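You operate a simulated robot arm through the tools that you are given. There is no shell and no other tool. Be economical: measure what you need, move in short steps, check, and stop when the job is done.

You run a simulated two-armed robot. Do the job below in one go: nothing can be reset, and whatever is moved stays where it is left.

JOB
Pick up the white spool with one hand, pass it to the other hand and put it on the bottom shelf of the grey trolley.

It is judged by the outcome, as a careful person would: the job done as asked, and still so three seconds after it is handed in. It fails if anything else is knocked over, pushed out of place, dropped, spilled or broken.

ROBOT AND FRAMES
Two 7-joint arms with two-finger parallel grippers on one trunk, on a base that drives. Base frame: it is fixed to the floor where the robot stands at the start and does not move with it; the origin is under the middle of the robot, x ahead of it, y to its left, z up. Lengths are in mm, angles in rad, forces in N, time in s.
The left shoulder is at the start at [70, 188, 1365], the right one opposite. With the tool pointing down near the work surface each hand reaches from about 100 to 760 mm from the robot's upright axis, wherever it stands, measured 20 degrees to its own side. Places, roughly: bottom shelf of the grey trolley [-500, 2000, 100]. Payload 3.91 kg a hand.
Tool frame (each hand has its own): the origin (TCP) lies between the finger pads and is the grasp point; the fingertips stand 30 mm ahead of it; z points along the fingers, y is the line along which they close. The gripper opens to 110 mm. The fingers are 20 mm wide and 10 mm thick; the gripper's body (48 by 112 mm) begins 55 mm behind the TCP.
Orientation is that of the tool frame in the base frame, as a unit quaternion [w, x, y, z]. With the fingers straight down and closing along the base's y, the tool's x points along the base's -x, its y along +y and its z along -z.

CONTROLS
- The arms move only by the tool drive_tool. It takes "left_rows", "right_rows" or both (then of equal length, played together; a hand with none holds still); each is one flat list of numbers, 7 for each row, row after row: the shift along the tool's x, y, z in mm, then the turn, a rotation vector about the tool's x, y, z in degrees, then the opening, from 0 (shut) to 1 (fully open). In form: [tx, ty, tz, rx, ry, rz, claw, tx, ty, tz, rx, ry, rz, claw, ...]. A call has 1 to 8 rows; each row shifts and turns the commanded pose from where the row before left it, along the tool's axes as they then stand. Each row takes 0.2 s and may step no farther than 50 mm and 0.15 rad from the row before; otherwise, or with a gripper value out of range, the whole call is refused. A pose out of reach is approached as far as the arm can. The call stops where the force on the tool passes 40 N (or 10 N more than at its start, if that is more) or the arm is blocked; 0.2 s more then pass. The fingers move at their own pace (about 72 mm/s each) and stop on an object; they squeeze with about 43 N. The grip force told is the motor's: it shows also when the fingers shut on nothing. Time passes only in rows, and 0.2 s behind the last, so rows that do not move let the fingers close. The reply holds the time, the measured pose of the TCP, the force on the tool along the base axes, the opening and the grip force, in the units named above and with some noise, with the torque about the TCP (base axes, N m) and any sound that the robot's microphone picked up.
- Cameras (640 x 400 px; columns grow to the right, rows downward): "scene" is now at [137.7, -13.3, 1600.3]; the picture's right is [-0.15, -0.99, 0.00], its down [-0.49, 0.08, -0.87] and it looks along [0.86, -0.13, -0.49] (base axes); focal length 214 px, centre (320, 200). "left" rides on the left gripper at [72, -17, -103] in its tool frame; the picture's right is [0.23, 0.97, 0.00], its down [-0.76, 0.18, -0.62] and it looks along [-0.61, 0.14, 0.78] (tool axes); focal length 222 px, centre (320, 200). "right" rides on the right gripper at [72, 17, -103] in its tool frame; the picture's right is [-0.23, 0.97, 0.00], its down [-0.76, -0.18, -0.62] and it looks along [-0.61, -0.14, 0.78] (tool axes); focal length 222 px, centre (320, 200).
- grab_frame(camera): a new picture of that camera. It takes no simulated time.
- raise_lower(by): slides the trunk up (or, below 0, down) by that many mm; the arms and the scene camera ride with it, the base frame stays. It gives what a move gives, with no picture.
- steer(legs): drives the robot by 1 to 6 legs, each [ahead, turn to the left] in mm and rad, along the robot's own axes; the way and the turn of a leg run together, so that a leg with both is an arc; at most 1500 mm and 3.142 rad a leg. The arms and the cameras ride along, it lands a little off, and it stops where it bumps. It gives what a move gives.
- aim_head(pan, tilt): turns the head with the scene camera to pan (to the left, within 1.501 rad either way) and tilt (down, from -0.506 to 1.204), counted from straight ahead of the robot. It gives what a move gives.
- pixel_to_xyz(camera, pixels): for up to 12 pixels [column, row] of the newest picture of that camera ("zoom" is the newest enlarged one), the place [x, y, z] in the base frame of the surface seen there, good to about 3 mm. It takes no simulated time.
- inspect(camera, box): a new picture of the part [left, top, right, bottom] of that camera's present view, enlarged. It takes no simulated time.
- sign_off(): hands the job in; it is judged then, once.

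Keep the steps short. Do not move on a guess: measure, check each grasp and each placing, and mend mistakes. In all there are 80 turns and 70 pictures (those below and enlarged ones count). Leave the grippers open and the arms clear of the work at the hand-in unless told otherwise, and finish with a single line.

The tools are called as a command line: name --argument value ..., lists and objects as JSON in quotes. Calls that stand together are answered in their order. drive_tool: Moves the arms, as the interface text tells. Its arguments: {"type":"object","properties":{"left_rows":{"type":"array","items":{"type":"number"}},"right_rows":{"type":"array","items":{"type":"number"}}},"required":[]} The other tools are called the same way: raise_lower (by) slides the trunk up or down; steer (legs) drives the base; aim_head (pan, tilt) turns the head that bears the scene camera; grab_frame (camera) takes a picture; pixel_to_xyz (camera, pixels) gives the place of the surface under pixels of a picture; inspect (camera, box) takes an enlarged picture of a part of a camera's view; sign_off () hands the job in.

At the start:

```text
time: 0.0
left_ee_pos: [68.9, 274.2, 534.1]
left_orientation: [0.045, 0.107, 0.993, 0.002]
left_ft_force: [0.5, 0.4, 0.6]
left_moment: [-0.04, 0.02, 0.02]
left_finger_gap: 110.0
left_finger_force: 0.1
right_ee_pos: [305.4, -84.7, 1659.2]
right_orientation: [0.0, -0.001, 1.0, 0.0]
right_ft_force: [1.3, -0.7, 0.5]
right_moment: [0.0, -0.01, 0.02]
right_finger_gap: 110.2
right_finger_force: 0.1
trunk travel left (down, up): [-875.0, 65.0]
robot x, y, heading: [-1.0, 0.7, -0.003]
head pan, tilt: [-0.155, 0.517]
```

scene: 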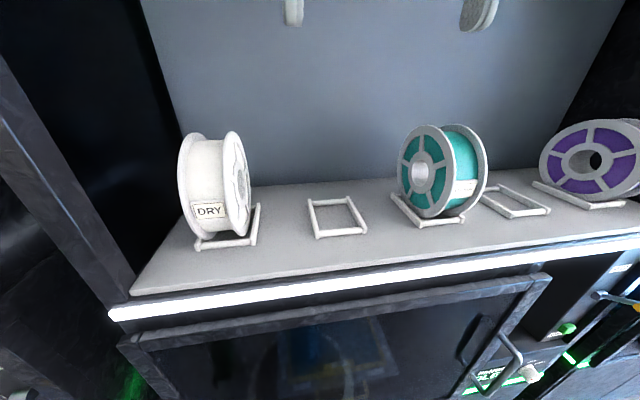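
right: 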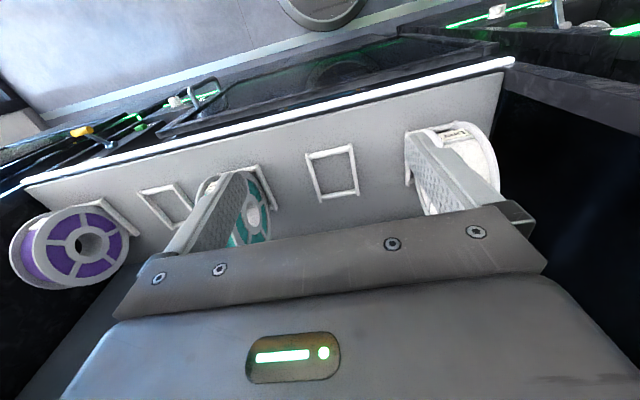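
left: 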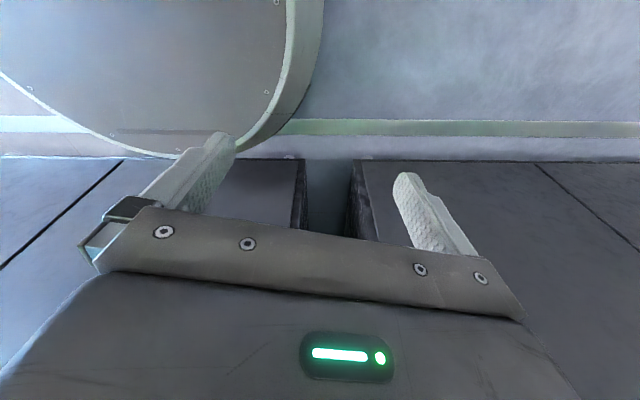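

I see the white spool (labelled DRY) at about (212,185) in the scene view, standing in a small cradle on a shelf. I'll enlarge and measure it first.

inspect --camera "scene" --box '[140, 110, 300, 270]'

pixel_to_xyz --camera "scene" --pixels '[[185, 140], [205, 150], [232, 135], [210, 210], [200, 245], [252, 240], [258, 207], [238, 185], [180, 265], [300, 220], [300, 140], [244, 160]]'

```text
2.50 times, centred on (220, 190) of scene
```

zoom: 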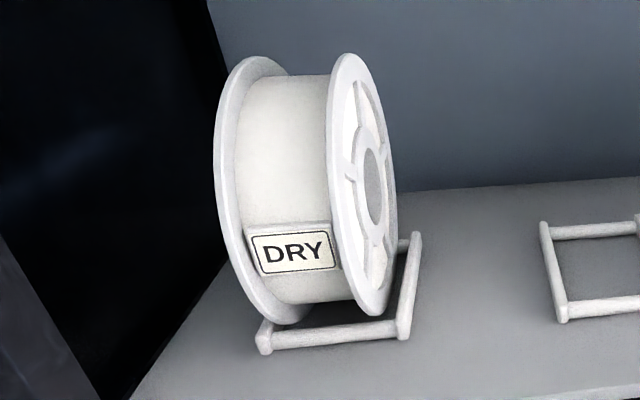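

```text
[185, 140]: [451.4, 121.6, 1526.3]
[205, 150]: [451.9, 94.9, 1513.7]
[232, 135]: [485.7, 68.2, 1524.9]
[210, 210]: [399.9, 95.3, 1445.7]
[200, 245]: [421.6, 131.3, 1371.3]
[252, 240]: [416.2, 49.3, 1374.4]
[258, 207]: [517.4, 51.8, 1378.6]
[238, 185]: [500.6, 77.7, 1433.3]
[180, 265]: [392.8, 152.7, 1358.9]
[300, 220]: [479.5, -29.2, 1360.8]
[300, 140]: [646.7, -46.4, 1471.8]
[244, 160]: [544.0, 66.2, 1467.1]
```

The spool's axis runs along y, about 65 mm wide over the flanges, with the shelf at z≈1360. Next I measure its outline in the zoomed picture, then look at the trolley.

pixel_to_xyz --camera "zoom" --pixels '[[345, 57], [235, 62], [222, 100], [215, 160], [337, 150], [333, 90], [340, 230], [372, 310], [392, 210], [375, 90], [270, 318], [375, 190]]'

aim_head --pan 1.5 --tilt 0.55

grab_frame --camera "scene"

```text
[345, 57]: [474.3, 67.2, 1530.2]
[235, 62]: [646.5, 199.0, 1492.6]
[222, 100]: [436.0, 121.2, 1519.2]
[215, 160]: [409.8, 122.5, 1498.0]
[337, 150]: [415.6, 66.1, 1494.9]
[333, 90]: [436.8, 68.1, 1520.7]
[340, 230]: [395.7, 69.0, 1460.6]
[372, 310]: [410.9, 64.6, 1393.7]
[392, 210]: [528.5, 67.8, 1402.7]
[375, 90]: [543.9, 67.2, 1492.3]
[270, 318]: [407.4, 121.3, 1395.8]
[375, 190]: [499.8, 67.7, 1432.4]
```

```text
time: 1.7
left_ee_pos: [70.0, 273.0, 536.5]
left_orientation: [0.046, 0.108, 0.993, 0.003]
left_ft_force: [-0.2, 0.1, -0.3]
left_moment: [0.0, -0.03, 0.03]
left_finger_gap: 110.2
left_finger_force: 0.1
right_ee_pos: [304.9, -84.5, 1659.1]
right_orientation: [0.0, 0.0, 1.0, 0.0]
right_ft_force: [-0.3, -0.2, -0.1]
right_moment: [0.02, -0.02, -0.01]
right_finger_gap: 110.0
right_finger_force: 0.0
trunk travel left (down, up): [-875.0, 65.0]
robot x, y, heading: [4.4, 1.0, 0.001]
head pan, tilt: [1.499, 0.55]
```

```text
65 pictures are left
```

scene: 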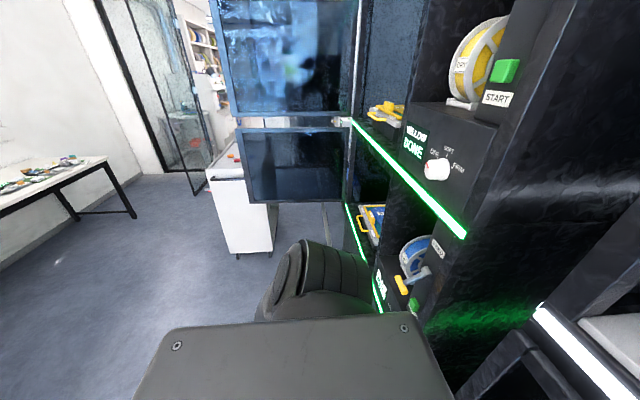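

The spool fits a circle centred (x 475, z 1448), radius 82, y from about 66 to 123. Now I'll look at the white/grey cart at (243,210) in the view and measure it and the open doors.

inspect --camera "scene" --box '[180, 120, 340, 270]'

pixel_to_xyz --camera "scene" --pixels '[[225, 185], [225, 245], [265, 220], [230, 165], [245, 150], [245, 195], [300, 200], [340, 195], [100, 240], [300, 110], [225, 110], [200, 280]]'

```text
2.67 times, centred on (260, 195) of scene
```

zoom: 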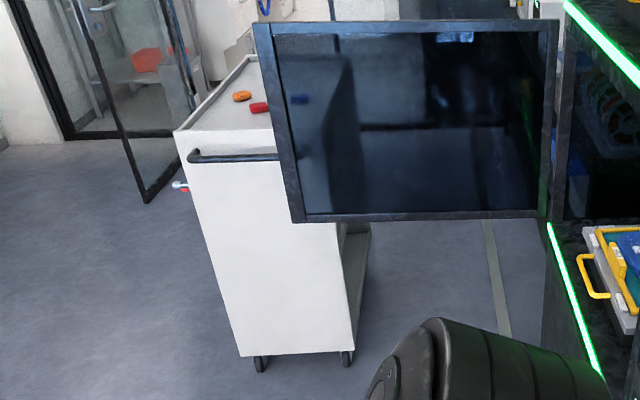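

```text
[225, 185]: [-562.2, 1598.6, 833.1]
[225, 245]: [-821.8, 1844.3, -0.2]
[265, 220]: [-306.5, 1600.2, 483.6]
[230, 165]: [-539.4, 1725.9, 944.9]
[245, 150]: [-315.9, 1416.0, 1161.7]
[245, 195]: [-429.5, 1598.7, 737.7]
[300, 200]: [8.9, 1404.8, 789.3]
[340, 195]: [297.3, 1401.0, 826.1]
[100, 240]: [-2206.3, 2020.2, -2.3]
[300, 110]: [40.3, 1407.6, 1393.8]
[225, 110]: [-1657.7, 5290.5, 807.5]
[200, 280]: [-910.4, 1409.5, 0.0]
```

The trolley is at x≈-600…-280, from y≈1600 onward, behind an open door at y≈1400. First the pick: the right hand is already pointing down above the shelf, so I bring it over the spool at the same height, with the head looking forward.

drive_tool --right_rows '[-28.3, 30, 0, 0, 0, 0, 1, -28.3, 30, 0, 0, 0, 0, 1, -28.3, 30, 0, 0, 0, 0, 1, -28.3, 30, 0, 0, 0, 0, 1, -28.3, 30, 0, 0, 0, 0, 1, -28.3, 30, 0, 0, 0, 0, 1]'

aim_head --pan 0.1 --tilt 0.45

grab_frame --camera "right"

grab_frame --camera "scene"

```text
time: 3.3
left_ee_pos: [68.9, 274.2, 535.9]
left_orientation: [0.046, 0.107, 0.993, 0.002]
left_ft_force: [-0.1, -0.5, -0.6]
left_moment: [0.01, -0.04, 0.0]
left_finger_gap: 109.8
left_finger_force: 0.1
right_ee_pos: [448.7, 53.7, 1655.6]
right_orientation: [0.014, 0.01, 0.999, 0.028]
right_ft_force: [-0.3, 0.0, 0.0]
right_moment: [-0.02, -0.04, -0.01]
right_finger_gap: 110.1
right_finger_force: 0.0
right hand out of reach, approached as far as the arm can: row 5, 6
trunk travel left (down, up): [-875.0, 65.0]
robot x, y, heading: [1.1, 0.2, 0.002]
head pan, tilt: [1.499, 0.55]
stopped in row 6 (right hand): the arm was blocked; the commanded pose is now the measured one
```

```text
time: 4.8
left_ee_pos: [70.2, 274.5, 535.3]
left_orientation: [0.046, 0.108, 0.993, 0.003]
left_ft_force: [0.1, 0.1, -0.4]
left_moment: [-0.01, 0.01, 0.01]
left_finger_gap: 110.0
left_finger_force: 0.0
right_ee_pos: [451.3, 53.7, 1656.3]
right_orientation: [0.012, 0.009, 0.999, 0.029]
right_ft_force: [-0.2, -0.3, 0.4]
right_moment: [0.01, 0.04, -0.03]
right_finger_gap: 110.2
right_finger_force: 0.0
trunk travel left (down, up): [-875.0, 65.0]
robot x, y, heading: [3.7, -0.1, 0.001]
head pan, tilt: [0.099, 0.45]
```

```text
63 pictures are left
```

right: 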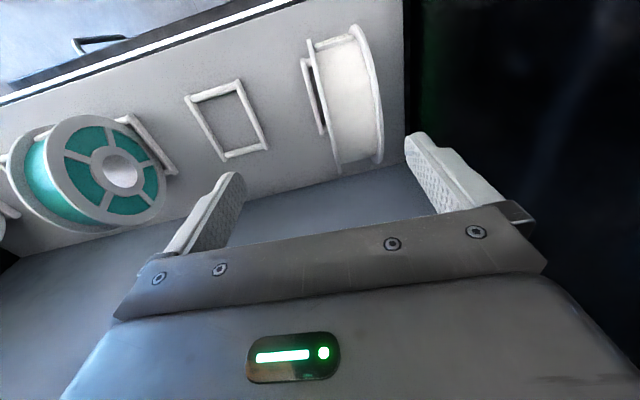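

```text
62 pictures are left
```

scene: 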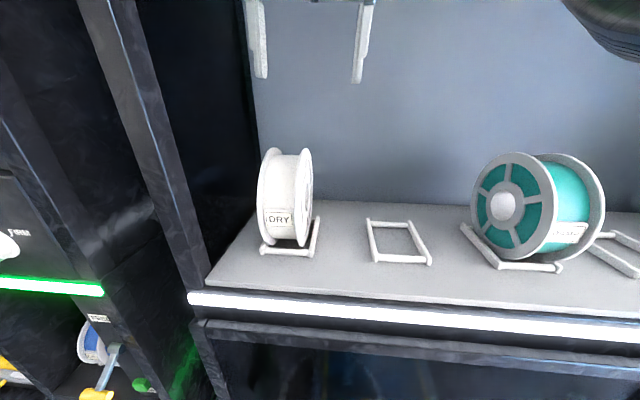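

Pointing straight down is out of reach there. Instead I'll take it from the front, with the fingers tilted about 30° below level. I pull the hand back and straighten the small tilt, then pitch it forward.

drive_tool --right_rows '[40, 13, 0, 3.3, 1.4, -1, 1, 40, 13, 0, 0, 0, 0, 1, 30, 13, 0, 0, 0, 0, 1, 0, 0, 0, 0, -8.5, 0, 1, 0, 0, 0, 0, -8.5, 0, 1, 0, 0, 0, 0, -8.5, 0, 1, 0, 0, 0, 0, -8.5, 0, 1]'

drive_tool --right_rows '[0, 0, 0, 0, -8.5, 0, 1, 0, 0, 0, 0, -8.5, 0, 1, 0, 0, 0, 0, -8.5, 0, 1, 0, 0, 0, 0, 0, 0, 1]'

```text
time: 6.4
left_ee_pos: [70.1, 274.9, 534.6]
left_orientation: [0.045, 0.108, 0.993, 0.002]
left_ft_force: [0.0, 0.9, 1.1]
left_moment: [-0.03, 0.02, -0.04]
left_finger_gap: 109.9
left_finger_force: 0.1
right_ee_pos: [339.8, 104.6, 1665.5]
right_orientation: [0.293, 0.001, 0.956, -0.002]
right_ft_force: [-0.3, 0.5, 0.7]
right_moment: [-0.02, 0.0, 0.01]
right_finger_gap: 109.9
right_finger_force: 0.1
right hand out of reach, approached as far as the arm can: row 7
trunk travel left (down, up): [-875.0, 65.0]
robot x, y, heading: [-1.3, -0.5, -0.0]
head pan, tilt: [0.099, 0.45]
```

```text
time: 7.4
left_ee_pos: [69.5, 275.1, 535.4]
left_orientation: [0.045, 0.108, 0.993, 0.003]
left_ft_force: [0.2, 0.7, 0.9]
left_moment: [0.0, 0.01, 0.0]
left_finger_gap: 109.9
left_finger_force: 0.0
right_ee_pos: [345.0, 63.9, 1795.3]
right_orientation: [0.498, 0.009, 0.867, 0.014]
right_ft_force: [0.8, 0.7, 0.9]
right_moment: [-0.01, -0.04, 0.04]
right_finger_gap: 110.2
right_finger_force: 0.1
right hand out of reach, approached as far as the arm can: row 1, 2, 3
trunk travel left (down, up): [-875.0, 65.0]
robot x, y, heading: [-1.6, 2.5, 0.002]
head pan, tilt: [0.099, 0.45]
```

The hand is now pitched but went high (z 1795), since the commanded point sits at the edge of reach. I bring it down in front of the spool.

drive_tool --right_rows '[40.6, -3, 23.3, 0, 0, 0, 1, 40.6, -3, 23.3, 0, 0, 0, 1, 40.6, -3, 23.3, 0, 0, 0, 1, 0, 0, 0, 0, 0, 0, 1, 0, 0, 0, 0, 0, 0, 1]'

grab_frame --camera "scene"

```text
time: 8.6
left_ee_pos: [70.5, 274.7, 535.1]
left_orientation: [0.046, 0.107, 0.993, 0.003]
left_ft_force: [0.2, -0.4, 0.4]
left_moment: [-0.01, 0.01, -0.01]
left_finger_gap: 110.3
left_finger_force: 0.0
right_ee_pos: [347.4, 62.4, 1794.9]
right_orientation: [0.498, 0.012, 0.867, 0.012]
right_ft_force: [-0.1, 0.3, -0.1]
right_moment: [0.01, -0.01, 0.02]
right_finger_gap: 109.9
right_finger_force: 0.1
right hand out of reach, approached as far as the arm can: row 1, 2, 3
trunk travel left (down, up): [-875.0, 65.0]
robot x, y, heading: [1.2, 3.2, -0.0]
head pan, tilt: [0.099, 0.45]
```

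```text
61 pictures are left
```

scene: 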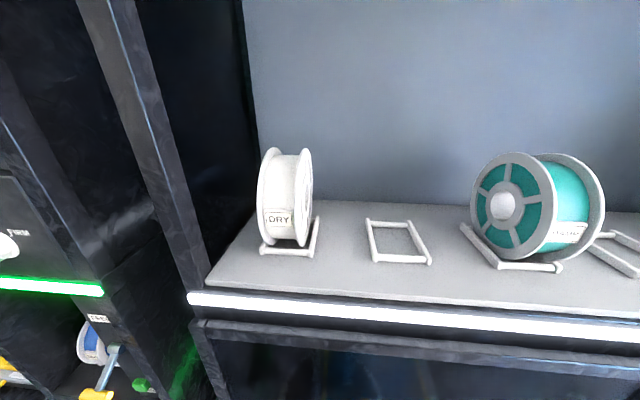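

The arm folds too tightly this close. Backing the base 250 mm gives it room to reach forward.

steer --legs '[[-250, 0]]'

drive_tool --right_rows '[-20, 0, 34.8, 0, 0, 0, 1, -20, 0, 34.8, 0, 0, 0, 1, -20, 0, 34.8, 0, 0, 0, 1, -20, 0, 34.8, 0, 0, 0, 1, 0, 0, 0, 0, 0, 0, 1, 0, 0, 0, 0, 0, 0, 1]'

```text
time: 10.5
left_ee_pos: [-182.0, 274.2, 535.9]
left_orientation: [0.045, 0.105, 0.993, 0.003]
left_ft_force: [-0.1, -0.5, -0.2]
left_moment: [-0.01, 0.04, 0.03]
left_finger_gap: 109.6
left_finger_force: 0.1
right_ee_pos: [99.7, 63.3, 1793.4]
right_orientation: [0.495, 0.01, 0.869, 0.014]
right_ft_force: [0.8, 0.5, 0.0]
right_moment: [-0.01, 0.04, 0.02]
right_finger_gap: 110.1
right_finger_force: 0.1
trunk travel left (down, up): [-875.0, 65.0]
robot x, y, heading: [-252.8, -0.6, 0.003]
head pan, tilt: [0.099, 0.45]
```

```text
time: 11.9
left_ee_pos: [-183.5, 274.4, 535.8]
left_orientation: [0.046, 0.106, 0.993, 0.002]
left_ft_force: [-0.9, -0.2, 0.5]
left_moment: [0.02, -0.02, -0.01]
left_finger_gap: 109.9
left_finger_force: 0.0
right_ee_pos: [127.3, 52.0, 1794.5]
right_orientation: [0.49, 0.013, 0.871, 0.028]
right_ft_force: [0.2, -0.3, -0.1]
right_moment: [-0.01, -0.01, 0.01]
right_finger_gap: 110.2
right_finger_force: 0.0
right hand out of reach, approached as far as the arm can: row 1, 2, 3, 4
trunk travel left (down, up): [-875.0, 65.0]
robot x, y, heading: [-254.3, -0.1, 0.007]
head pan, tilt: [0.099, 0.45]
```

Still stuck high. I try moving the hand to its own side (−y) to unfold the arm.

drive_tool --right_rows '[0, -45, 0, 0, 0, 0, 1, 0, -45, 0, 0, 0, 0, 1, 0, -45, 0, 0, 0, 0, 1, 0, -45, 0, 0, 0, 0, 1, 0, -45, 0, 0, 0, 0, 1, 0, 0, 0, 0, 0, 0, 1, 0, 0, 0, 0, 0, 0, 1]'

aim_head --pan -0.3 --tilt -0.3

grab_frame --camera "scene"

```text
time: 13.5
left_ee_pos: [-182.8, 273.7, 535.4]
left_orientation: [0.046, 0.106, 0.993, 0.002]
left_ft_force: [-0.6, 1.1, -0.6]
left_moment: [-0.01, 0.01, 0.0]
left_finger_gap: 110.0
left_finger_force: 0.1
right_ee_pos: [114.3, -67.0, 1850.3]
right_orientation: [0.488, -0.003, 0.872, 0.037]
right_ft_force: [-0.5, -0.1, 0.4]
right_moment: [0.01, 0.01, 0.0]
right_finger_gap: 110.2
right_finger_force: 0.1
right hand out of reach, approached as far as the arm can: row 1, 2, 3, 4, 5
trunk travel left (down, up): [-875.0, 65.0]
robot x, y, heading: [-252.6, 1.5, 0.003]
head pan, tilt: [0.099, 0.45]
```

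```text
time: 14.6
left_ee_pos: [-183.1, 274.1, 534.1]
left_orientation: [0.046, 0.106, 0.993, 0.002]
left_ft_force: [0.2, 0.2, -0.9]
left_moment: [0.01, -0.01, -0.01]
left_finger_gap: 110.0
left_finger_force: 0.0
right_ee_pos: [114.5, -69.2, 1850.3]
right_orientation: [0.487, -0.004, 0.872, 0.038]
right_ft_force: [0.5, 0.6, 0.7]
right_moment: [0.0, 0.0, -0.02]
right_finger_gap: 110.1
right_finger_force: 0.0
trunk travel left (down, up): [-875.0, 65.0]
robot x, y, heading: [-254.1, -2.1, 0.009]
head pan, tilt: [-0.3, -0.3]
```

```text
60 pictures are left
```

scene: 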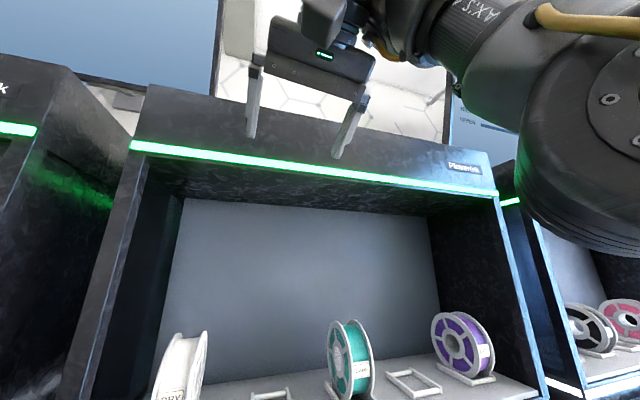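

The scene shows the right arm's elbow high and folded; the bay also has a low ceiling, so a front approach is right. I'll turn the hand back down, lower it in front of the robot, then pitch it up from there.

drive_tool --right_rows '[0, 0, 0, 0, 8.5, 0, 1, 0, 0, 0, 0, 8.5, 0, 1, 0, 0, 0, 0, 8.5, 0, 1, 0, 0, 0, 0, 8.5, 0, 1, 0, 0, 0, 0, 8.5, 0, 1, 0, 0, 0, 0, 8.5, 0, 1, 0, 0, 0, 0, 8.5, 0, 1, 0, 0, 0, 0, 0, 0, 1]'

```text
time: 16.4
left_ee_pos: [-182.8, 273.9, 535.2]
left_orientation: [0.046, 0.106, 0.993, 0.003]
left_ft_force: [-0.1, 0.1, 0.9]
left_moment: [-0.01, 0.0, -0.04]
left_finger_gap: 110.1
left_finger_force: 0.1
right_ee_pos: [136.1, -74.6, 1758.5]
right_orientation: [0.097, -0.016, 0.994, 0.055]
right_ft_force: [1.4, 1.1, 0.5]
right_moment: [-0.01, -0.02, -0.01]
right_finger_gap: 109.8
right_finger_force: 0.1
right hand out of reach, approached as far as the arm can: row 2, 3, 4, 5, 6, 7
trunk travel left (down, up): [-875.0, 65.0]
robot x, y, heading: [-249.5, 2.5, 0.001]
head pan, tilt: [-0.3, -0.3]
```

Now I lower it, pointing down, watching the result.

drive_tool --right_rows '[0, 0, 45, 0, 0, 0, 1, 0, 0, 45, 0, 0, 0, 1, 0, 0, 45, 0, 0, 0, 1, 0, 0, 45, 0, 0, 0, 1, 0, 0, 45, 0, 0, 0, 1, 0, 0, 0, 0, 0, 0, 1]'

```text
time: 17.8
left_ee_pos: [-182.7, 275.2, 534.2]
left_orientation: [0.046, 0.105, 0.993, 0.003]
left_ft_force: [-0.1, -0.8, 0.4]
left_moment: [0.0, 0.0, -0.01]
left_finger_gap: 110.0
left_finger_force: 0.0
right_ee_pos: [207.3, -31.9, 1606.8]
right_orientation: [0.094, -0.016, 0.994, 0.053]
right_ft_force: [-0.5, 0.0, -0.1]
right_moment: [0.0, 0.0, -0.03]
right_finger_gap: 109.9
right_finger_force: 0.1
right hand out of reach, approached as far as the arm can: row 3, 4, 5
trunk travel left (down, up): [-875.0, 65.0]
robot x, y, heading: [-253.2, 2.2, 0.004]
head pan, tilt: [-0.3, -0.3]
```

It follows now. I continue down and to its own side.

drive_tool --right_rows '[5, -25, 40, 0, 0, 0, 1, 5, -25, 40, 0, 0, 0, 1, 5, -25, 40, 0, 0, 0, 1, 5, -25, 40, 0, 0, 0, 1, 5, -25, 40, 0, 0, 0, 1, 5, -25, 40, 0, 0, 0, 1, 0, 0, 0, 0, 0, 0, 1]'

```text
time: 19.4
left_ee_pos: [-184.4, 274.4, 534.5]
left_orientation: [0.046, 0.105, 0.993, 0.004]
left_ft_force: [-0.3, -0.5, -1.0]
left_moment: [0.02, -0.05, 0.02]
left_finger_gap: 110.1
left_finger_force: 0.1
right_ee_pos: [349.2, -108.1, 1527.0]
right_orientation: [0.094, -0.016, 0.994, 0.053]
right_ft_force: [-0.2, -0.1, 0.8]
right_moment: [0.0, -0.03, -0.02]
right_finger_gap: 110.2
right_finger_force: 0.1
right hand out of reach, approached as far as the arm can: row 1, 2, 3, 4, 5, 6
trunk travel left (down, up): [-875.0, 65.0]
robot x, y, heading: [-251.1, -0.1, 0.006]
head pan, tilt: [-0.3, -0.3]
```

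The hand is lagging behind its command and creeping toward the rack. I check with holding rows whether it converges, and look.

drive_tool --right_rows '[0, 0, 0, 0, 0, 0, 1, 0, 0, 0, 0, 0, 0, 1]'

aim_head --pan -0.5 --tilt 0.2

grab_frame --camera "scene"

```text
time: 20.0
left_ee_pos: [-183.3, 274.2, 535.2]
left_orientation: [0.045, 0.105, 0.993, 0.004]
left_ft_force: [-0.1, -0.1, 0.3]
left_moment: [-0.01, 0.01, -0.02]
left_finger_gap: 109.9
left_finger_force: 0.0
right_ee_pos: [349.9, -107.2, 1528.6]
right_orientation: [0.094, -0.016, 0.994, 0.053]
right_ft_force: [-0.2, 0.6, 0.2]
right_moment: [0.01, 0.02, -0.03]
right_finger_gap: 110.1
right_finger_force: 0.1
trunk travel left (down, up): [-875.0, 65.0]
robot x, y, heading: [-254.4, 2.7, -0.005]
head pan, tilt: [-0.3, -0.3]
```

```text
time: 20.9
left_ee_pos: [-183.3, 275.1, 535.3]
left_orientation: [0.046, 0.107, 0.993, 0.003]
left_ft_force: [0.1, -0.1, 0.2]
left_moment: [-0.04, 0.01, 0.01]
left_finger_gap: 109.7
left_finger_force: 0.1
right_ee_pos: [349.1, -108.3, 1526.3]
right_orientation: [0.094, -0.016, 0.994, 0.053]
right_ft_force: [-0.4, 0.4, -0.2]
right_moment: [0.01, -0.01, 0.04]
right_finger_gap: 109.8
right_finger_force: 0.1
trunk travel left (down, up): [-875.0, 65.0]
robot x, y, heading: [-249.4, -3.1, -0.0]
head pan, tilt: [-0.499, 0.201]
```

```text
59 pictures are left
```

scene: 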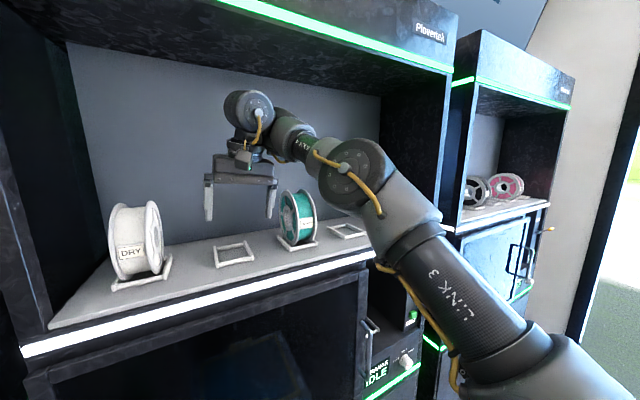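

The arm is now nicely extended in a better posture, hand at (349,−108,1527). A small test move: back 40 mm and left 30 mm.

drive_tool --right_rows '[40, 20, 0, 0, 0, 0, 1, 0, 0, 0, 0, 0, 0, 1]'

```text
time: 21.5
left_ee_pos: [-183.5, 274.3, 535.2]
left_orientation: [0.046, 0.106, 0.993, 0.004]
left_ft_force: [-0.1, 0.8, 0.1]
left_moment: [-0.02, 0.02, -0.01]
left_finger_gap: 109.9
left_finger_force: 0.1
right_ee_pos: [329.5, -82.5, 1541.0]
right_orientation: [0.094, -0.016, 0.994, 0.054]
right_ft_force: [-0.1, -0.3, 0.3]
right_moment: [-0.03, 0.02, 0.02]
right_finger_gap: 110.0
right_finger_force: 0.0
right hand out of reach, approached as far as the arm can: row 1
trunk travel left (down, up): [-875.0, 65.0]
robot x, y, heading: [-250.5, -0.8, 0.002]
head pan, tilt: [-0.499, 0.201]
```

The elbow is low, so the wrist is bent hard; in this posture, pitching the fingers forward should ease it. I pitch 25° and check.

drive_tool --right_rows '[10, 0, 0, 0, -8.5, 0, 1, 10, 0, 0, 0, -8.5, 0, 1, 10, 0, 0, 0, -8.5, 0, 1, 0, 0, 0, 0, 0, 0, 1]'

```text
time: 22.5
left_ee_pos: [-182.8, 273.8, 534.9]
left_orientation: [0.047, 0.105, 0.993, 0.002]
left_ft_force: [0.7, -0.3, 0.5]
left_moment: [0.01, -0.01, 0.02]
left_finger_gap: 110.0
left_finger_force: 0.0
right_ee_pos: [361.8, -48.9, 1606.8]
right_orientation: [0.281, -0.008, 0.958, 0.064]
right_ft_force: [0.3, -0.5, 0.9]
right_moment: [-0.01, 0.01, 0.0]
right_finger_gap: 110.0
right_finger_force: 0.0
right hand out of reach, approached as far as the arm can: row 1, 2, 3
trunk travel left (down, up): [-875.0, 65.0]
robot x, y, heading: [-249.9, 1.4, 0.002]
head pan, tilt: [-0.499, 0.201]
```

I test how the command is anchored: undo the pitch and rise a little toward the known reachable start pose.

drive_tool --right_rows '[0, 0, -40, 0, 8.5, 0, 1, 0, 0, -40, 0, 8.5, 0, 1, 0, 0, -40, 0, 8.5, 0, 1, 0, 0, -40, 0, 0, 0, 1]'

grab_frame --camera "scene"

```text
time: 23.5
left_ee_pos: [-183.4, 273.4, 535.7]
left_orientation: [0.047, 0.106, 0.993, 0.003]
left_ft_force: [0.3, 0.4, -0.2]
left_moment: [0.0, 0.02, 0.0]
left_finger_gap: 110.3
left_finger_force: 0.0
right_ee_pos: [259.6, -89.9, 1683.7]
right_orientation: [0.062, -0.022, 0.996, 0.062]
right_ft_force: [-0.1, 0.5, 0.0]
right_moment: [0.02, -0.04, 0.0]
right_finger_gap: 109.9
right_finger_force: 0.0
right hand out of reach, approached as far as the arm can: row 2, 3, 4
trunk travel left (down, up): [-875.0, 65.0]
robot x, y, heading: [-249.9, -0.1, 0.004]
head pan, tilt: [-0.499, 0.201]
```

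```text
58 pictures are left
```

scene: 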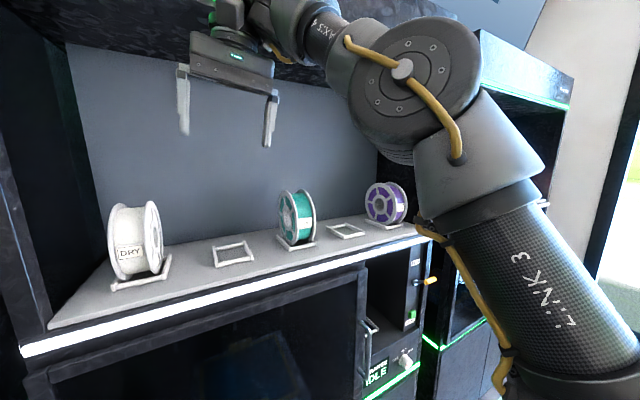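

The shifts re-anchor at the reached pose, and the arm keeps its elbow high. Before giving it more room, I look left-behind and right-behind for obstacles.

aim_head --pan 1.5 --tilt 0.6

grab_frame --camera "scene"

aim_head --pan -1.5 --tilt 0.6

grab_frame --camera "scene"

```text
time: 25.4
left_ee_pos: [-182.8, 274.7, 535.0]
left_orientation: [0.046, 0.105, 0.993, 0.003]
left_ft_force: [-0.1, 0.5, -0.5]
left_moment: [0.02, 0.01, -0.03]
left_finger_gap: 110.0
left_finger_force: 0.1
right_ee_pos: [262.1, -88.1, 1681.9]
right_orientation: [0.062, -0.022, 0.996, 0.061]
right_ft_force: [-0.2, 0.2, -0.4]
right_moment: [0.03, 0.0, -0.03]
right_finger_gap: 110.0
right_finger_force: 0.1
trunk travel left (down, up): [-875.0, 65.0]
robot x, y, heading: [-253.2, 1.3, 0.001]
head pan, tilt: [1.499, 0.6]
```

```text
57 pictures are left
```

scene: 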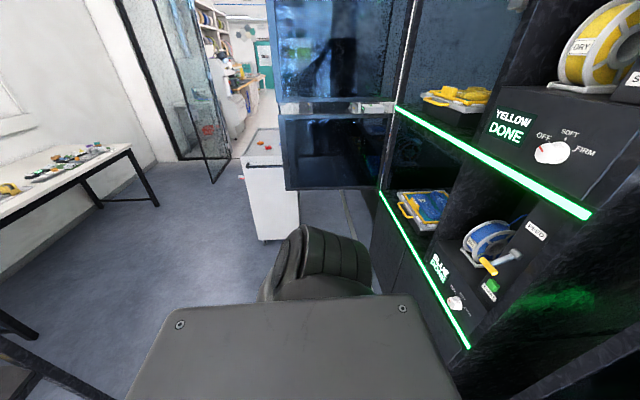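

```text
time: 28.0
left_ee_pos: [-183.3, 274.5, 535.0]
left_orientation: [0.046, 0.106, 0.993, 0.002]
left_ft_force: [0.1, 0.4, 0.1]
left_moment: [0.04, 0.02, 0.04]
left_finger_gap: 110.2
left_finger_force: 0.0
right_ee_pos: [262.4, -88.1, 1682.8]
right_orientation: [0.063, -0.022, 0.996, 0.061]
right_ft_force: [-0.4, 0.9, -0.7]
right_moment: [-0.04, -0.01, 0.0]
right_finger_gap: 109.9
right_finger_force: 0.1
trunk travel left (down, up): [-875.0, 65.0]
robot x, y, heading: [-250.7, 1.2, 0.003]
head pan, tilt: [-1.499, 0.6]
```

```text
56 pictures are left
```

scene: 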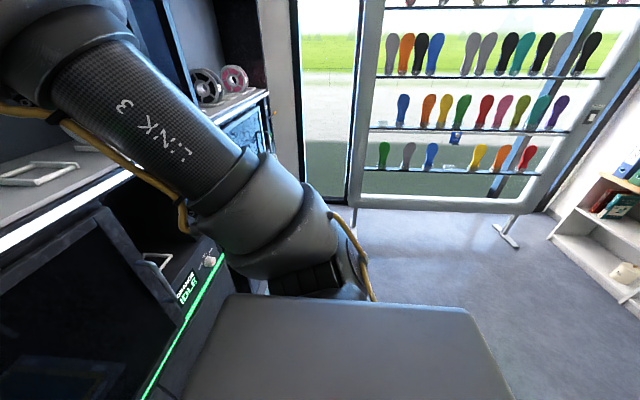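

Free floor lies to the right side as well. I swing the right hand out to its own side (−y), where the elbow can drop.

drive_tool --right_rows '[10, -45, 0, 0, 0, 0, 1, 10, -45, 0, 0, 0, 0, 1, 10, -45, 0, 0, 0, 0, 1, 10, -45, 0, 0, 0, 0, 1, 10, -45, 0, 0, 0, 0, 1, 10, -45, 0, 0, 0, 0, 1, 10, -45, 0, 0, 0, 0, 1, 0, 0, 0, 0, 0, 0, 1]'

```text
time: 29.8
left_ee_pos: [-183.5, 272.9, 535.2]
left_orientation: [0.046, 0.106, 0.993, 0.003]
left_ft_force: [-0.2, -0.8, 0.1]
left_moment: [-0.01, 0.0, 0.02]
left_finger_gap: 109.6
left_finger_force: 0.0
right_ee_pos: [192.2, -209.2, 1682.0]
right_orientation: [0.062, -0.022, 0.996, 0.063]
right_ft_force: [-0.3, -1.1, 0.1]
right_moment: [0.07, 0.05, 0.02]
right_finger_gap: 109.9
right_finger_force: 0.1
right hand out of reach, approached as far as the arm can: row 3, 4, 5, 6, 7
trunk travel left (down, up): [-875.0, 65.0]
robot x, y, heading: [-254.5, 0.7, 0.007]
head pan, tilt: [-1.499, 0.6]
```

It slid partway. From here I try going straight down.

drive_tool --right_rows '[0, 0, 40, 0, 0, 0, 1, 0, 0, 40, 0, 0, 0, 1, 0, 0, 40, 0, 0, 0, 1, 0, 0, 40, 0, 0, 0, 1, 0, 0, 0, 0, 0, 0, 1]'

aim_head --pan -0.6 --tilt 0.0

grab_frame --camera "scene"

```text
time: 31.0
left_ee_pos: [-183.7, 274.6, 535.1]
left_orientation: [0.045, 0.106, 0.993, 0.002]
left_ft_force: [-0.3, 1.3, -0.3]
left_moment: [-0.01, 0.02, 0.02]
left_finger_gap: 110.2
left_finger_force: 0.0
right_ee_pos: [199.8, -199.8, 1613.6]
right_orientation: [0.062, -0.022, 0.996, 0.061]
right_ft_force: [-1.1, -0.7, 1.1]
right_moment: [0.02, 0.01, 0.0]
right_finger_gap: 110.1
right_finger_force: 0.0
right hand out of reach, approached as far as the arm can: row 2, 3, 4
trunk travel left (down, up): [-875.0, 65.0]
robot x, y, heading: [-250.0, 0.8, 0.001]
head pan, tilt: [-1.499, 0.6]
```

```text
time: 32.2
left_ee_pos: [-182.8, 275.3, 536.1]
left_orientation: [0.046, 0.105, 0.993, 0.003]
left_ft_force: [0.5, 0.4, 0.6]
left_moment: [0.01, 0.03, 0.01]
left_finger_gap: 109.9
left_finger_force: 0.1
right_ee_pos: [199.0, -198.1, 1613.4]
right_orientation: [0.062, -0.022, 0.996, 0.06]
right_ft_force: [-0.2, 0.0, 0.3]
right_moment: [0.02, -0.01, 0.02]
right_finger_gap: 110.1
right_finger_force: 0.1
trunk travel left (down, up): [-875.0, 65.0]
robot x, y, heading: [-250.5, 0.7, 0.006]
head pan, tilt: [-0.6, 0.0]
```

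```text
55 pictures are left
```

scene: 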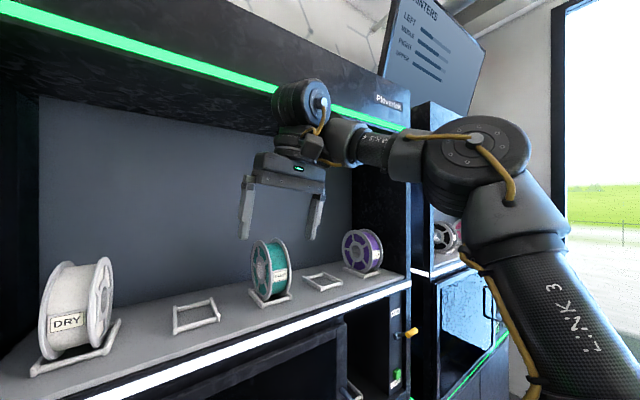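

Progress happened (68 mm down), so maybe smaller steps track better. I try 8 rows of 20 mm down.

drive_tool --right_rows '[0, 0, 20, 0, 0, 0, 1, 0, 0, 20, 0, 0, 0, 1, 0, 0, 20, 0, 0, 0, 1, 0, 0, 20, 0, 0, 0, 1, 0, 0, 20, 0, 0, 0, 1, 0, 0, 20, 0, 0, 0, 1, 0, 0, 20, 0, 0, 0, 1, 0, 0, 20, 0, 0, 0, 1]'

```text
time: 34.0
left_ee_pos: [-182.0, 273.9, 535.7]
left_orientation: [0.046, 0.105, 0.993, 0.003]
left_ft_force: [-0.4, 0.8, 0.2]
left_moment: [0.0, 0.0, -0.03]
left_finger_gap: 109.8
left_finger_force: 0.1
right_ee_pos: [199.5, -198.8, 1613.6]
right_orientation: [0.061, -0.022, 0.996, 0.06]
right_ft_force: [-0.4, 0.2, 0.6]
right_moment: [-0.03, -0.02, -0.02]
right_finger_gap: 109.8
right_finger_force: 0.0
right hand out of reach, approached as far as the arm can: row 1, 2, 3, 4, 5, 6, 7, 8
trunk travel left (down, up): [-875.0, 65.0]
robot x, y, heading: [-251.9, 1.3, 0.002]
head pan, tilt: [-0.6, 0.0]
```

That is a hard joint limit: the arm can't fold any closer in this posture. I want free space to extend it and re-pose, so I look left-behind and measure the furniture there.

aim_head --pan 1.5 --tilt 0.6

grab_frame --camera "scene"

pixel_to_xyz --camera "scene" --pixels '[[5, 375], [60, 385], [5, 325], [155, 205], [5, 225], [465, 340], [385, 190], [280, 120], [285, 185], [550, 200], [100, 300], [245, 190]]'

```text
time: 36.0
left_ee_pos: [-183.7, 273.4, 535.7]
left_orientation: [0.046, 0.105, 0.993, 0.003]
left_ft_force: [-0.3, -0.5, -0.3]
left_moment: [0.02, 0.0, 0.03]
left_finger_gap: 110.1
left_finger_force: 0.1
right_ee_pos: [199.6, -198.0, 1612.3]
right_orientation: [0.061, -0.022, 0.996, 0.06]
right_ft_force: [0.4, 0.1, -0.8]
right_moment: [0.03, -0.01, 0.01]
right_finger_gap: 110.2
right_finger_force: 0.1
trunk travel left (down, up): [-875.0, 65.0]
robot x, y, heading: [-249.2, -1.1, 0.002]
head pan, tilt: [1.499, 0.6]
```

```text
54 pictures are left
```

scene: 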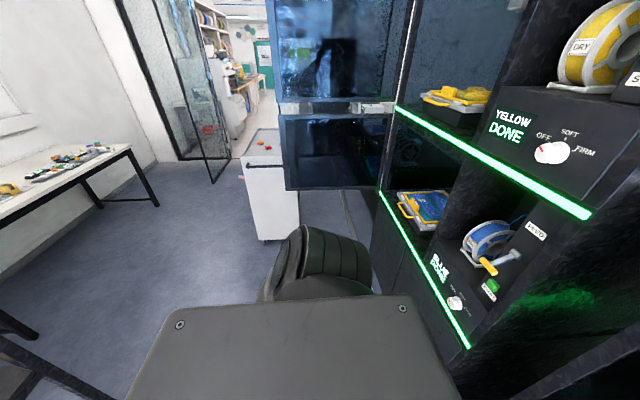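

```text
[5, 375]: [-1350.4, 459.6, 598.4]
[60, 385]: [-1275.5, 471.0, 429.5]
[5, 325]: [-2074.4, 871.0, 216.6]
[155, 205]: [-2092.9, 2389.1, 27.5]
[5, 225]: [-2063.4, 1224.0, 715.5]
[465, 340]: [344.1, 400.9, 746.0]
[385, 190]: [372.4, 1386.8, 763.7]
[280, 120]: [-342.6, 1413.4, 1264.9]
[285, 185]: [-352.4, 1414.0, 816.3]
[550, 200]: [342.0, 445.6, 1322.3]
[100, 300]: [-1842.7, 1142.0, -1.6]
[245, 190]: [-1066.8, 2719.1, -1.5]
```

A table edge is at x≈−1275 behind; the rack face is at x≈344. I can back to about x=−550 safely, then extend the right arm forward while pitching.

steer --legs '[[-300, 0]]'

drive_tool --right_rows '[0, 0, 0, 6.9, 0, 2.5, 1, -37.9, 0, 19.8, 0, -8.5, 0, 1, -34.5, 0, 25.1, 0, -8.5, 0, 1, -30.4, 0, 30, 0, -8.5, 0, 1, -25.7, 0, 34.1, 0, -8.5, 0, 1, -20.3, 0, 37.6, 0, -8.5, 0, 1, -14.6, 0, 40.2, 0, -8.5, 0, 1, 0, 0, 0, 0, 0, 0, 1]'

```text
time: 38.1
left_ee_pos: [-485.6, 273.4, 535.0]
left_orientation: [0.045, 0.104, 0.994, 0.003]
left_ft_force: [0.3, -0.8, -0.2]
left_moment: [0.0, -0.01, 0.03]
left_finger_gap: 110.0
left_finger_force: 0.0
right_ee_pos: [-100.6, -199.2, 1612.2]
right_orientation: [0.06, -0.023, 0.996, 0.06]
right_ft_force: [-0.2, 0.8, 0.1]
right_moment: [0.0, 0.0, 0.0]
right_finger_gap: 110.1
right_finger_force: 0.0
trunk travel left (down, up): [-875.0, 65.0]
robot x, y, heading: [-554.9, -4.9, 0.005]
head pan, tilt: [1.499, 0.6]
```

```text
time: 39.9
left_ee_pos: [-485.4, 273.6, 535.0]
left_orientation: [0.046, 0.104, 0.993, 0.003]
left_ft_force: [0.6, -0.2, -0.6]
left_moment: [0.02, 0.0, 0.01]
left_finger_gap: 110.1
left_finger_force: 0.0
right_ee_pos: [39.6, -58.3, 1658.7]
right_orientation: [0.325, -0.014, 0.943, 0.063]
right_ft_force: [0.4, -0.5, 0.1]
right_moment: [0.04, -0.02, -0.02]
right_finger_gap: 109.8
right_finger_force: 0.1
right hand out of reach, approached as far as the arm can: row 1, 2, 3, 4, 5, 6, 7
trunk travel left (down, up): [-875.0, 65.0]
robot x, y, heading: [-554.2, -4.0, 0.008]
head pan, tilt: [1.499, 0.6]
```

It's moving outward. I continue straight forward without turning to see whether it comes free of the limit.

drive_tool --right_rows '[-35, -10, 28, 0, 0, 0, 1, -35, -10, 28, 0, 0, 0, 1, -35, -10, 28, 0, 0, 0, 1, -35, -10, 28, 0, 0, 0, 1, 0, 0, 0, 0, 0, 0, 1]'

aim_head --pan -0.3 --tilt 0.2

grab_frame --camera "scene"

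```text
time: 41.1
left_ee_pos: [-486.8, 273.0, 534.4]
left_orientation: [0.046, 0.104, 0.994, 0.003]
left_ft_force: [-0.4, -0.5, -0.6]
left_moment: [-0.01, -0.02, -0.01]
left_finger_gap: 109.9
left_finger_force: 0.1
right_ee_pos: [50.8, -89.6, 1655.4]
right_orientation: [0.319, -0.016, 0.946, 0.065]
right_ft_force: [-0.6, -0.1, 0.4]
right_moment: [0.04, -0.04, 0.01]
right_finger_gap: 109.8
right_finger_force: 0.2
right hand out of reach, approached as far as the arm can: row 1, 2, 3, 4
trunk travel left (down, up): [-875.0, 65.0]
robot x, y, heading: [-556.8, -1.4, 0.009]
head pan, tilt: [1.499, 0.6]
```

```text
time: 42.9
left_ee_pos: [-485.1, 272.5, 534.6]
left_orientation: [0.046, 0.104, 0.993, 0.003]
left_ft_force: [0.0, -0.3, -0.2]
left_moment: [0.02, 0.03, -0.01]
left_finger_gap: 109.7
left_finger_force: 0.1
right_ee_pos: [49.7, -88.9, 1655.7]
right_orientation: [0.319, -0.016, 0.945, 0.065]
right_ft_force: [-0.3, -0.3, 0.3]
right_moment: [0.01, 0.0, -0.03]
right_finger_gap: 110.0
right_finger_force: 0.0
trunk travel left (down, up): [-875.0, 65.0]
robot x, y, heading: [-554.7, -2.2, 0.002]
head pan, tilt: [-0.3, 0.201]
```

```text
53 pictures are left
```

scene: 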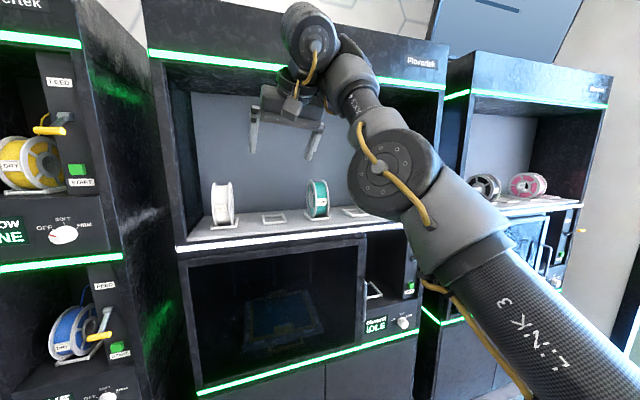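

I need to understand the arm's posture, so I measure points along the arm: upper arm (530,330), elbow (385,180), forearm (365,105), wrist (310,35), palm (290,100).

pixel_to_xyz --camera "scene" --pixels '[[560, 370], [490, 270], [440, 210], [385, 175], [375, 125], [355, 85], [310, 40], [290, 98], [255, 130], [315, 140]]'

```text
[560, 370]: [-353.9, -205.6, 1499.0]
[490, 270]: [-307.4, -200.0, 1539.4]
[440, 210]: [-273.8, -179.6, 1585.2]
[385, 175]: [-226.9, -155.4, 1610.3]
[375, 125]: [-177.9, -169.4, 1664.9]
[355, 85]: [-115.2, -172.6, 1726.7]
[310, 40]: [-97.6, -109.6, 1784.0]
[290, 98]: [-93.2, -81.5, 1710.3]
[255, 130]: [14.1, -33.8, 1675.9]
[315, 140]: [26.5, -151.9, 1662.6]
```

The measured points show the arm is almost straight (shoulder–wrist ≈ 615 mm), so it is overstretched upward. The cure is a pull straight toward the shoulder, mainly along the tool's +x.

drive_tool --right_rows '[30, -4, 4, 0, 0, 0, 1, 30, -4, 4, 0, 0, 0, 1, 30, -4, 4, 0, 0, 0, 1, 30, -4, 4, 0, 0, 0, 1, 30, -4, 4, 0, 0, 0, 1, 30, -4, 4, 0, 0, 0, 1, 0, 0, 0, 0, 0, 0, 1]'

```text
time: 44.5
left_ee_pos: [-486.4, 272.3, 534.8]
left_orientation: [0.045, 0.104, 0.994, 0.003]
left_ft_force: [0.8, -0.7, -0.9]
left_moment: [0.01, 0.01, 0.0]
left_finger_gap: 110.1
left_finger_force: 0.0
right_ee_pos: [38.5, -61.4, 1656.6]
right_orientation: [0.324, -0.015, 0.944, 0.063]
right_ft_force: [-0.1, 0.1, -0.5]
right_moment: [-0.01, -0.04, -0.05]
right_finger_gap: 110.1
right_finger_force: 0.1
right hand out of reach, approached as far as the arm can: row 1, 2, 3, 4, 5, 6
trunk travel left (down, up): [-875.0, 65.0]
robot x, y, heading: [-556.4, -1.0, 0.008]
head pan, tilt: [-0.3, 0.201]
```

The arm can't easily fold, but I don't need it to: I can hold this posture and use base and trunk to place the hand, descending over the spool with the trunk. I need bay clearances: beam, left wall, shelf corner.

inspect --camera "scene" --box '[140, 40, 340, 260]'

pixel_to_xyz --camera "scene" --pixels '[[180, 246], [190, 225], [193, 120], [185, 170], [220, 65], [220, 78], [235, 90], [225, 185], [230, 205], [160, 150], [168, 215], [305, 235]]'

```text
1.82 times, centred on (240, 150) of scene
```

zoom: 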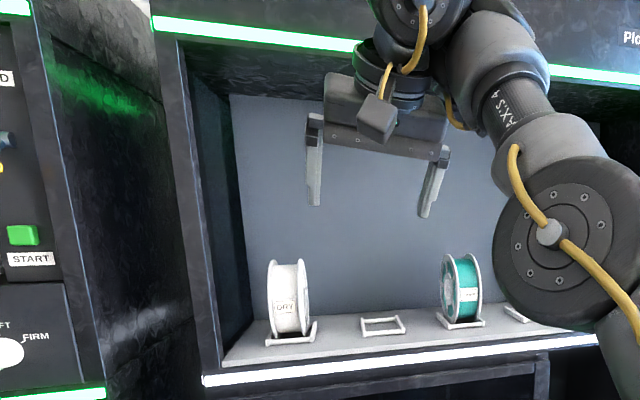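

```text
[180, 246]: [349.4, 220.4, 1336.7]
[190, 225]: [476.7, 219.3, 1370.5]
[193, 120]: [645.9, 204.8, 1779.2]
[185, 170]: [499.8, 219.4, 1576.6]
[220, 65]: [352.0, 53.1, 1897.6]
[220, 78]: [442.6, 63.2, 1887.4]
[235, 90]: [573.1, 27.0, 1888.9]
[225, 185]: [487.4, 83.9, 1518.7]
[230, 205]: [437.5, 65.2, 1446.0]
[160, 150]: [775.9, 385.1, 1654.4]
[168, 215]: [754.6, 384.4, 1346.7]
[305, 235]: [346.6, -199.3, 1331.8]
```

Ceiling z≈1888, left wall y≈219, front x≈350: enough room. The hand's approach leans left by 12°, so I'll park the robot at heading ≈ −0.21 and roll the tool −10° to bring the closing axis onto the spool's axis. Roll first.

drive_tool --right_rows '[0, 0, 0, 0, 0, -5, 1, 0, 0, 0, 0, 0, -5, 1, 0, 0, 0, 0, 0, 0, 1]'

steer --legs '[[0, 0.968], [391, 0], [0, -1.18]]'

```text
time: 45.3
left_ee_pos: [-485.9, 273.0, 536.1]
left_orientation: [0.045, 0.104, 0.994, 0.003]
left_ft_force: [-0.3, -0.6, 0.4]
left_moment: [0.01, -0.03, -0.01]
left_finger_gap: 109.8
left_finger_force: 0.0
right_ee_pos: [38.8, -58.5, 1655.6]
right_orientation: [0.327, -0.097, 0.939, 0.036]
right_ft_force: [0.1, -0.6, 0.1]
right_moment: [0.0, -0.02, -0.01]
right_finger_gap: 110.1
right_finger_force: 0.0
trunk travel left (down, up): [-875.0, 65.0]
robot x, y, heading: [-554.4, -1.4, 0.005]
head pan, tilt: [-0.3, 0.201]
```

```text
time: 53.2
left_ee_pos: [-208.3, 572.2, 534.3]
left_orientation: [0.046, 0.216, 0.975, -0.002]
left_ft_force: [0.4, 0.6, 0.5]
left_moment: [-0.02, 0.01, -0.02]
left_finger_gap: 110.1
left_finger_force: 0.1
right_ee_pos: [227.8, 129.8, 1655.4]
right_orientation: [0.328, 0.009, 0.945, -0.001]
right_ft_force: [0.1, 0.3, 1.0]
right_moment: [0.0, 0.01, 0.01]
right_finger_gap: 110.1
right_finger_force: 0.0
trunk travel left (down, up): [-875.0, 65.0]
robot x, y, heading: [-338.8, 317.8, -0.222]
head pan, tilt: [-0.3, 0.201]
```

Alignment is excellent now (closing axis along y). TCP at (228,130); driving 220 mm ahead will bring y to ≈81, so I shift the hand 14 mm left first, then drive over the spool, staying high.

drive_tool --right_rows '[0, 14, 0, 0, 0, 0, 1, 0, 0, 0, 0, 0, 0, 1]'

steer --legs '[[220, 0]]'

grab_frame --camera "right"

```text
time: 53.8
left_ee_pos: [-208.6, 572.8, 535.0]
left_orientation: [0.046, 0.216, 0.975, -0.002]
left_ft_force: [-0.4, -1.0, -0.5]
left_moment: [-0.01, 0.0, 0.06]
left_finger_gap: 110.1
left_finger_force: 0.0
right_ee_pos: [227.2, 144.5, 1656.1]
right_orientation: [0.329, 0.009, 0.944, -0.002]
right_ft_force: [0.2, 0.2, -0.4]
right_moment: [0.02, 0.02, -0.02]
right_finger_gap: 110.0
right_finger_force: 0.0
trunk travel left (down, up): [-875.0, 65.0]
robot x, y, heading: [-340.6, 319.2, -0.223]
head pan, tilt: [-0.3, 0.201]
```

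```text
time: 55.5
left_ee_pos: [4.5, 525.1, 535.4]
left_orientation: [0.048, 0.218, 0.975, -0.003]
left_ft_force: [0.3, -0.4, 1.0]
left_moment: [0.04, 0.0, 0.0]
left_finger_gap: 109.6
left_finger_force: 0.2
right_ee_pos: [434.8, 95.5, 1656.7]
right_orientation: [0.329, 0.01, 0.944, -0.002]
right_ft_force: [-0.3, 0.4, 0.1]
right_moment: [0.04, -0.01, 0.01]
right_finger_gap: 110.2
right_finger_force: 0.1
trunk travel left (down, up): [-875.0, 65.0]
robot x, y, heading: [-124.2, 273.8, -0.223]
head pan, tilt: [-0.3, 0.201]
```

```text
51 pictures are left
```

right: 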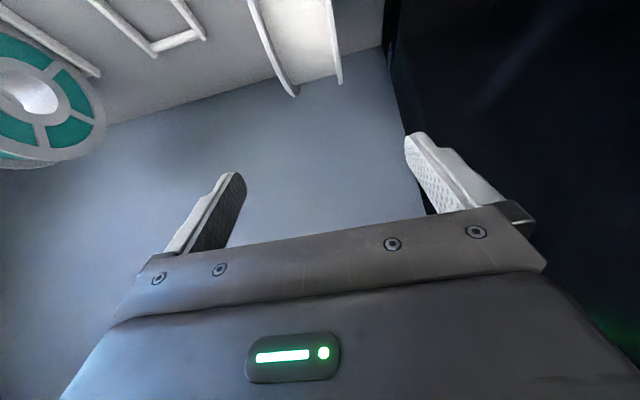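

The arm obeys small moves again. I check the spool's flange edges from the right-hand camera at (275,60) and (335,60), then from the scene.

pixel_to_xyz --camera "right" --pixels '[[252, 15], [275, 65], [292, 92], [328, 20], [335, 60], [339, 80], [300, 40]]'

aim_head --pan 0.1 --tilt 0.35

inspect --camera "scene" --box '[160, 60, 480, 260]'

```text
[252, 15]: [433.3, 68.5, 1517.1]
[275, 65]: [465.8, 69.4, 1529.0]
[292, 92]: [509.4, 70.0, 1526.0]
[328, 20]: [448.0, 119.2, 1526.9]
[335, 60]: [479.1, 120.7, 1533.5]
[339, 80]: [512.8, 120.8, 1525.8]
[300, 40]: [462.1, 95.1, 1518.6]
```

```text
time: 56.3
left_ee_pos: [4.0, 524.5, 534.2]
left_orientation: [0.045, 0.217, 0.975, -0.002]
left_ft_force: [0.1, -0.3, -0.3]
left_moment: [-0.01, 0.0, -0.03]
left_finger_gap: 110.2
left_finger_force: 0.1
right_ee_pos: [438.0, 94.6, 1655.7]
right_orientation: [0.328, 0.011, 0.945, -0.002]
right_ft_force: [0.4, -0.4, 0.1]
right_moment: [0.01, 0.0, -0.01]
right_finger_gap: 110.1
right_finger_force: 0.0
trunk travel left (down, up): [-875.0, 65.0]
robot x, y, heading: [-129.1, 270.8, -0.222]
head pan, tilt: [0.099, 0.351]
```

```text
2.00 times, centred on (320, 160) of scene
```

zoom: 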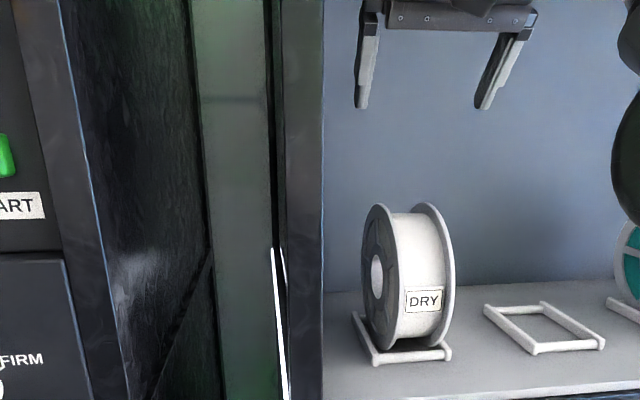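

TCP y 95 matches the spool's middle (67.5…122). I lower the trunk 90 mm and check the straddle.

raise_lower --by -95

grab_frame --camera "right"

inspect --camera "scene" --box '[160, 60, 480, 260]'

```text
time: 57.6
left_ee_pos: [4.2, 523.9, 439.3]
left_orientation: [0.046, 0.218, 0.975, -0.002]
left_ft_force: [0.0, -0.6, -0.3]
left_moment: [-0.02, -0.01, 0.0]
left_finger_gap: 110.1
left_finger_force: 0.0
right_ee_pos: [437.6, 94.5, 1562.0]
right_orientation: [0.329, 0.011, 0.944, -0.003]
right_ft_force: [0.7, 0.3, 0.4]
right_moment: [-0.01, -0.02, 0.0]
right_finger_gap: 110.5
right_finger_force: 0.0
trunk travel left (down, up): [-780.0, 160.0]
robot x, y, heading: [-124.4, 272.2, -0.221]
head pan, tilt: [0.099, 0.351]
```

```text
49 pictures are left
```

right: 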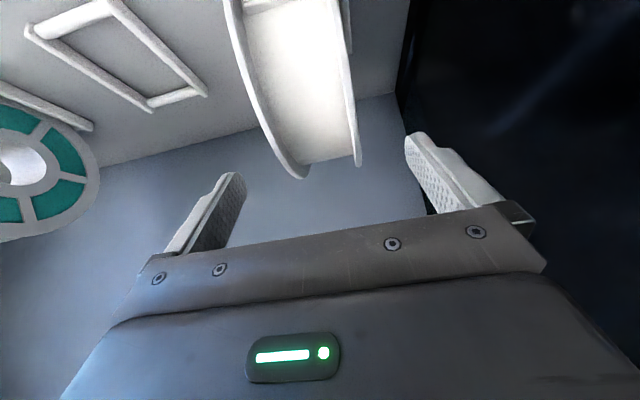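

```text
2.00 times, centred on (320, 160) of scene
```

zoom: 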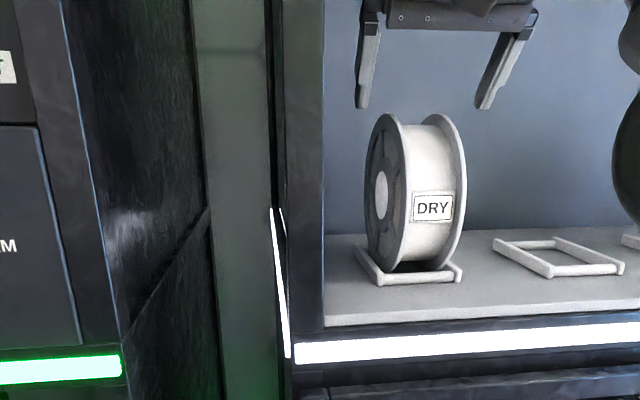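

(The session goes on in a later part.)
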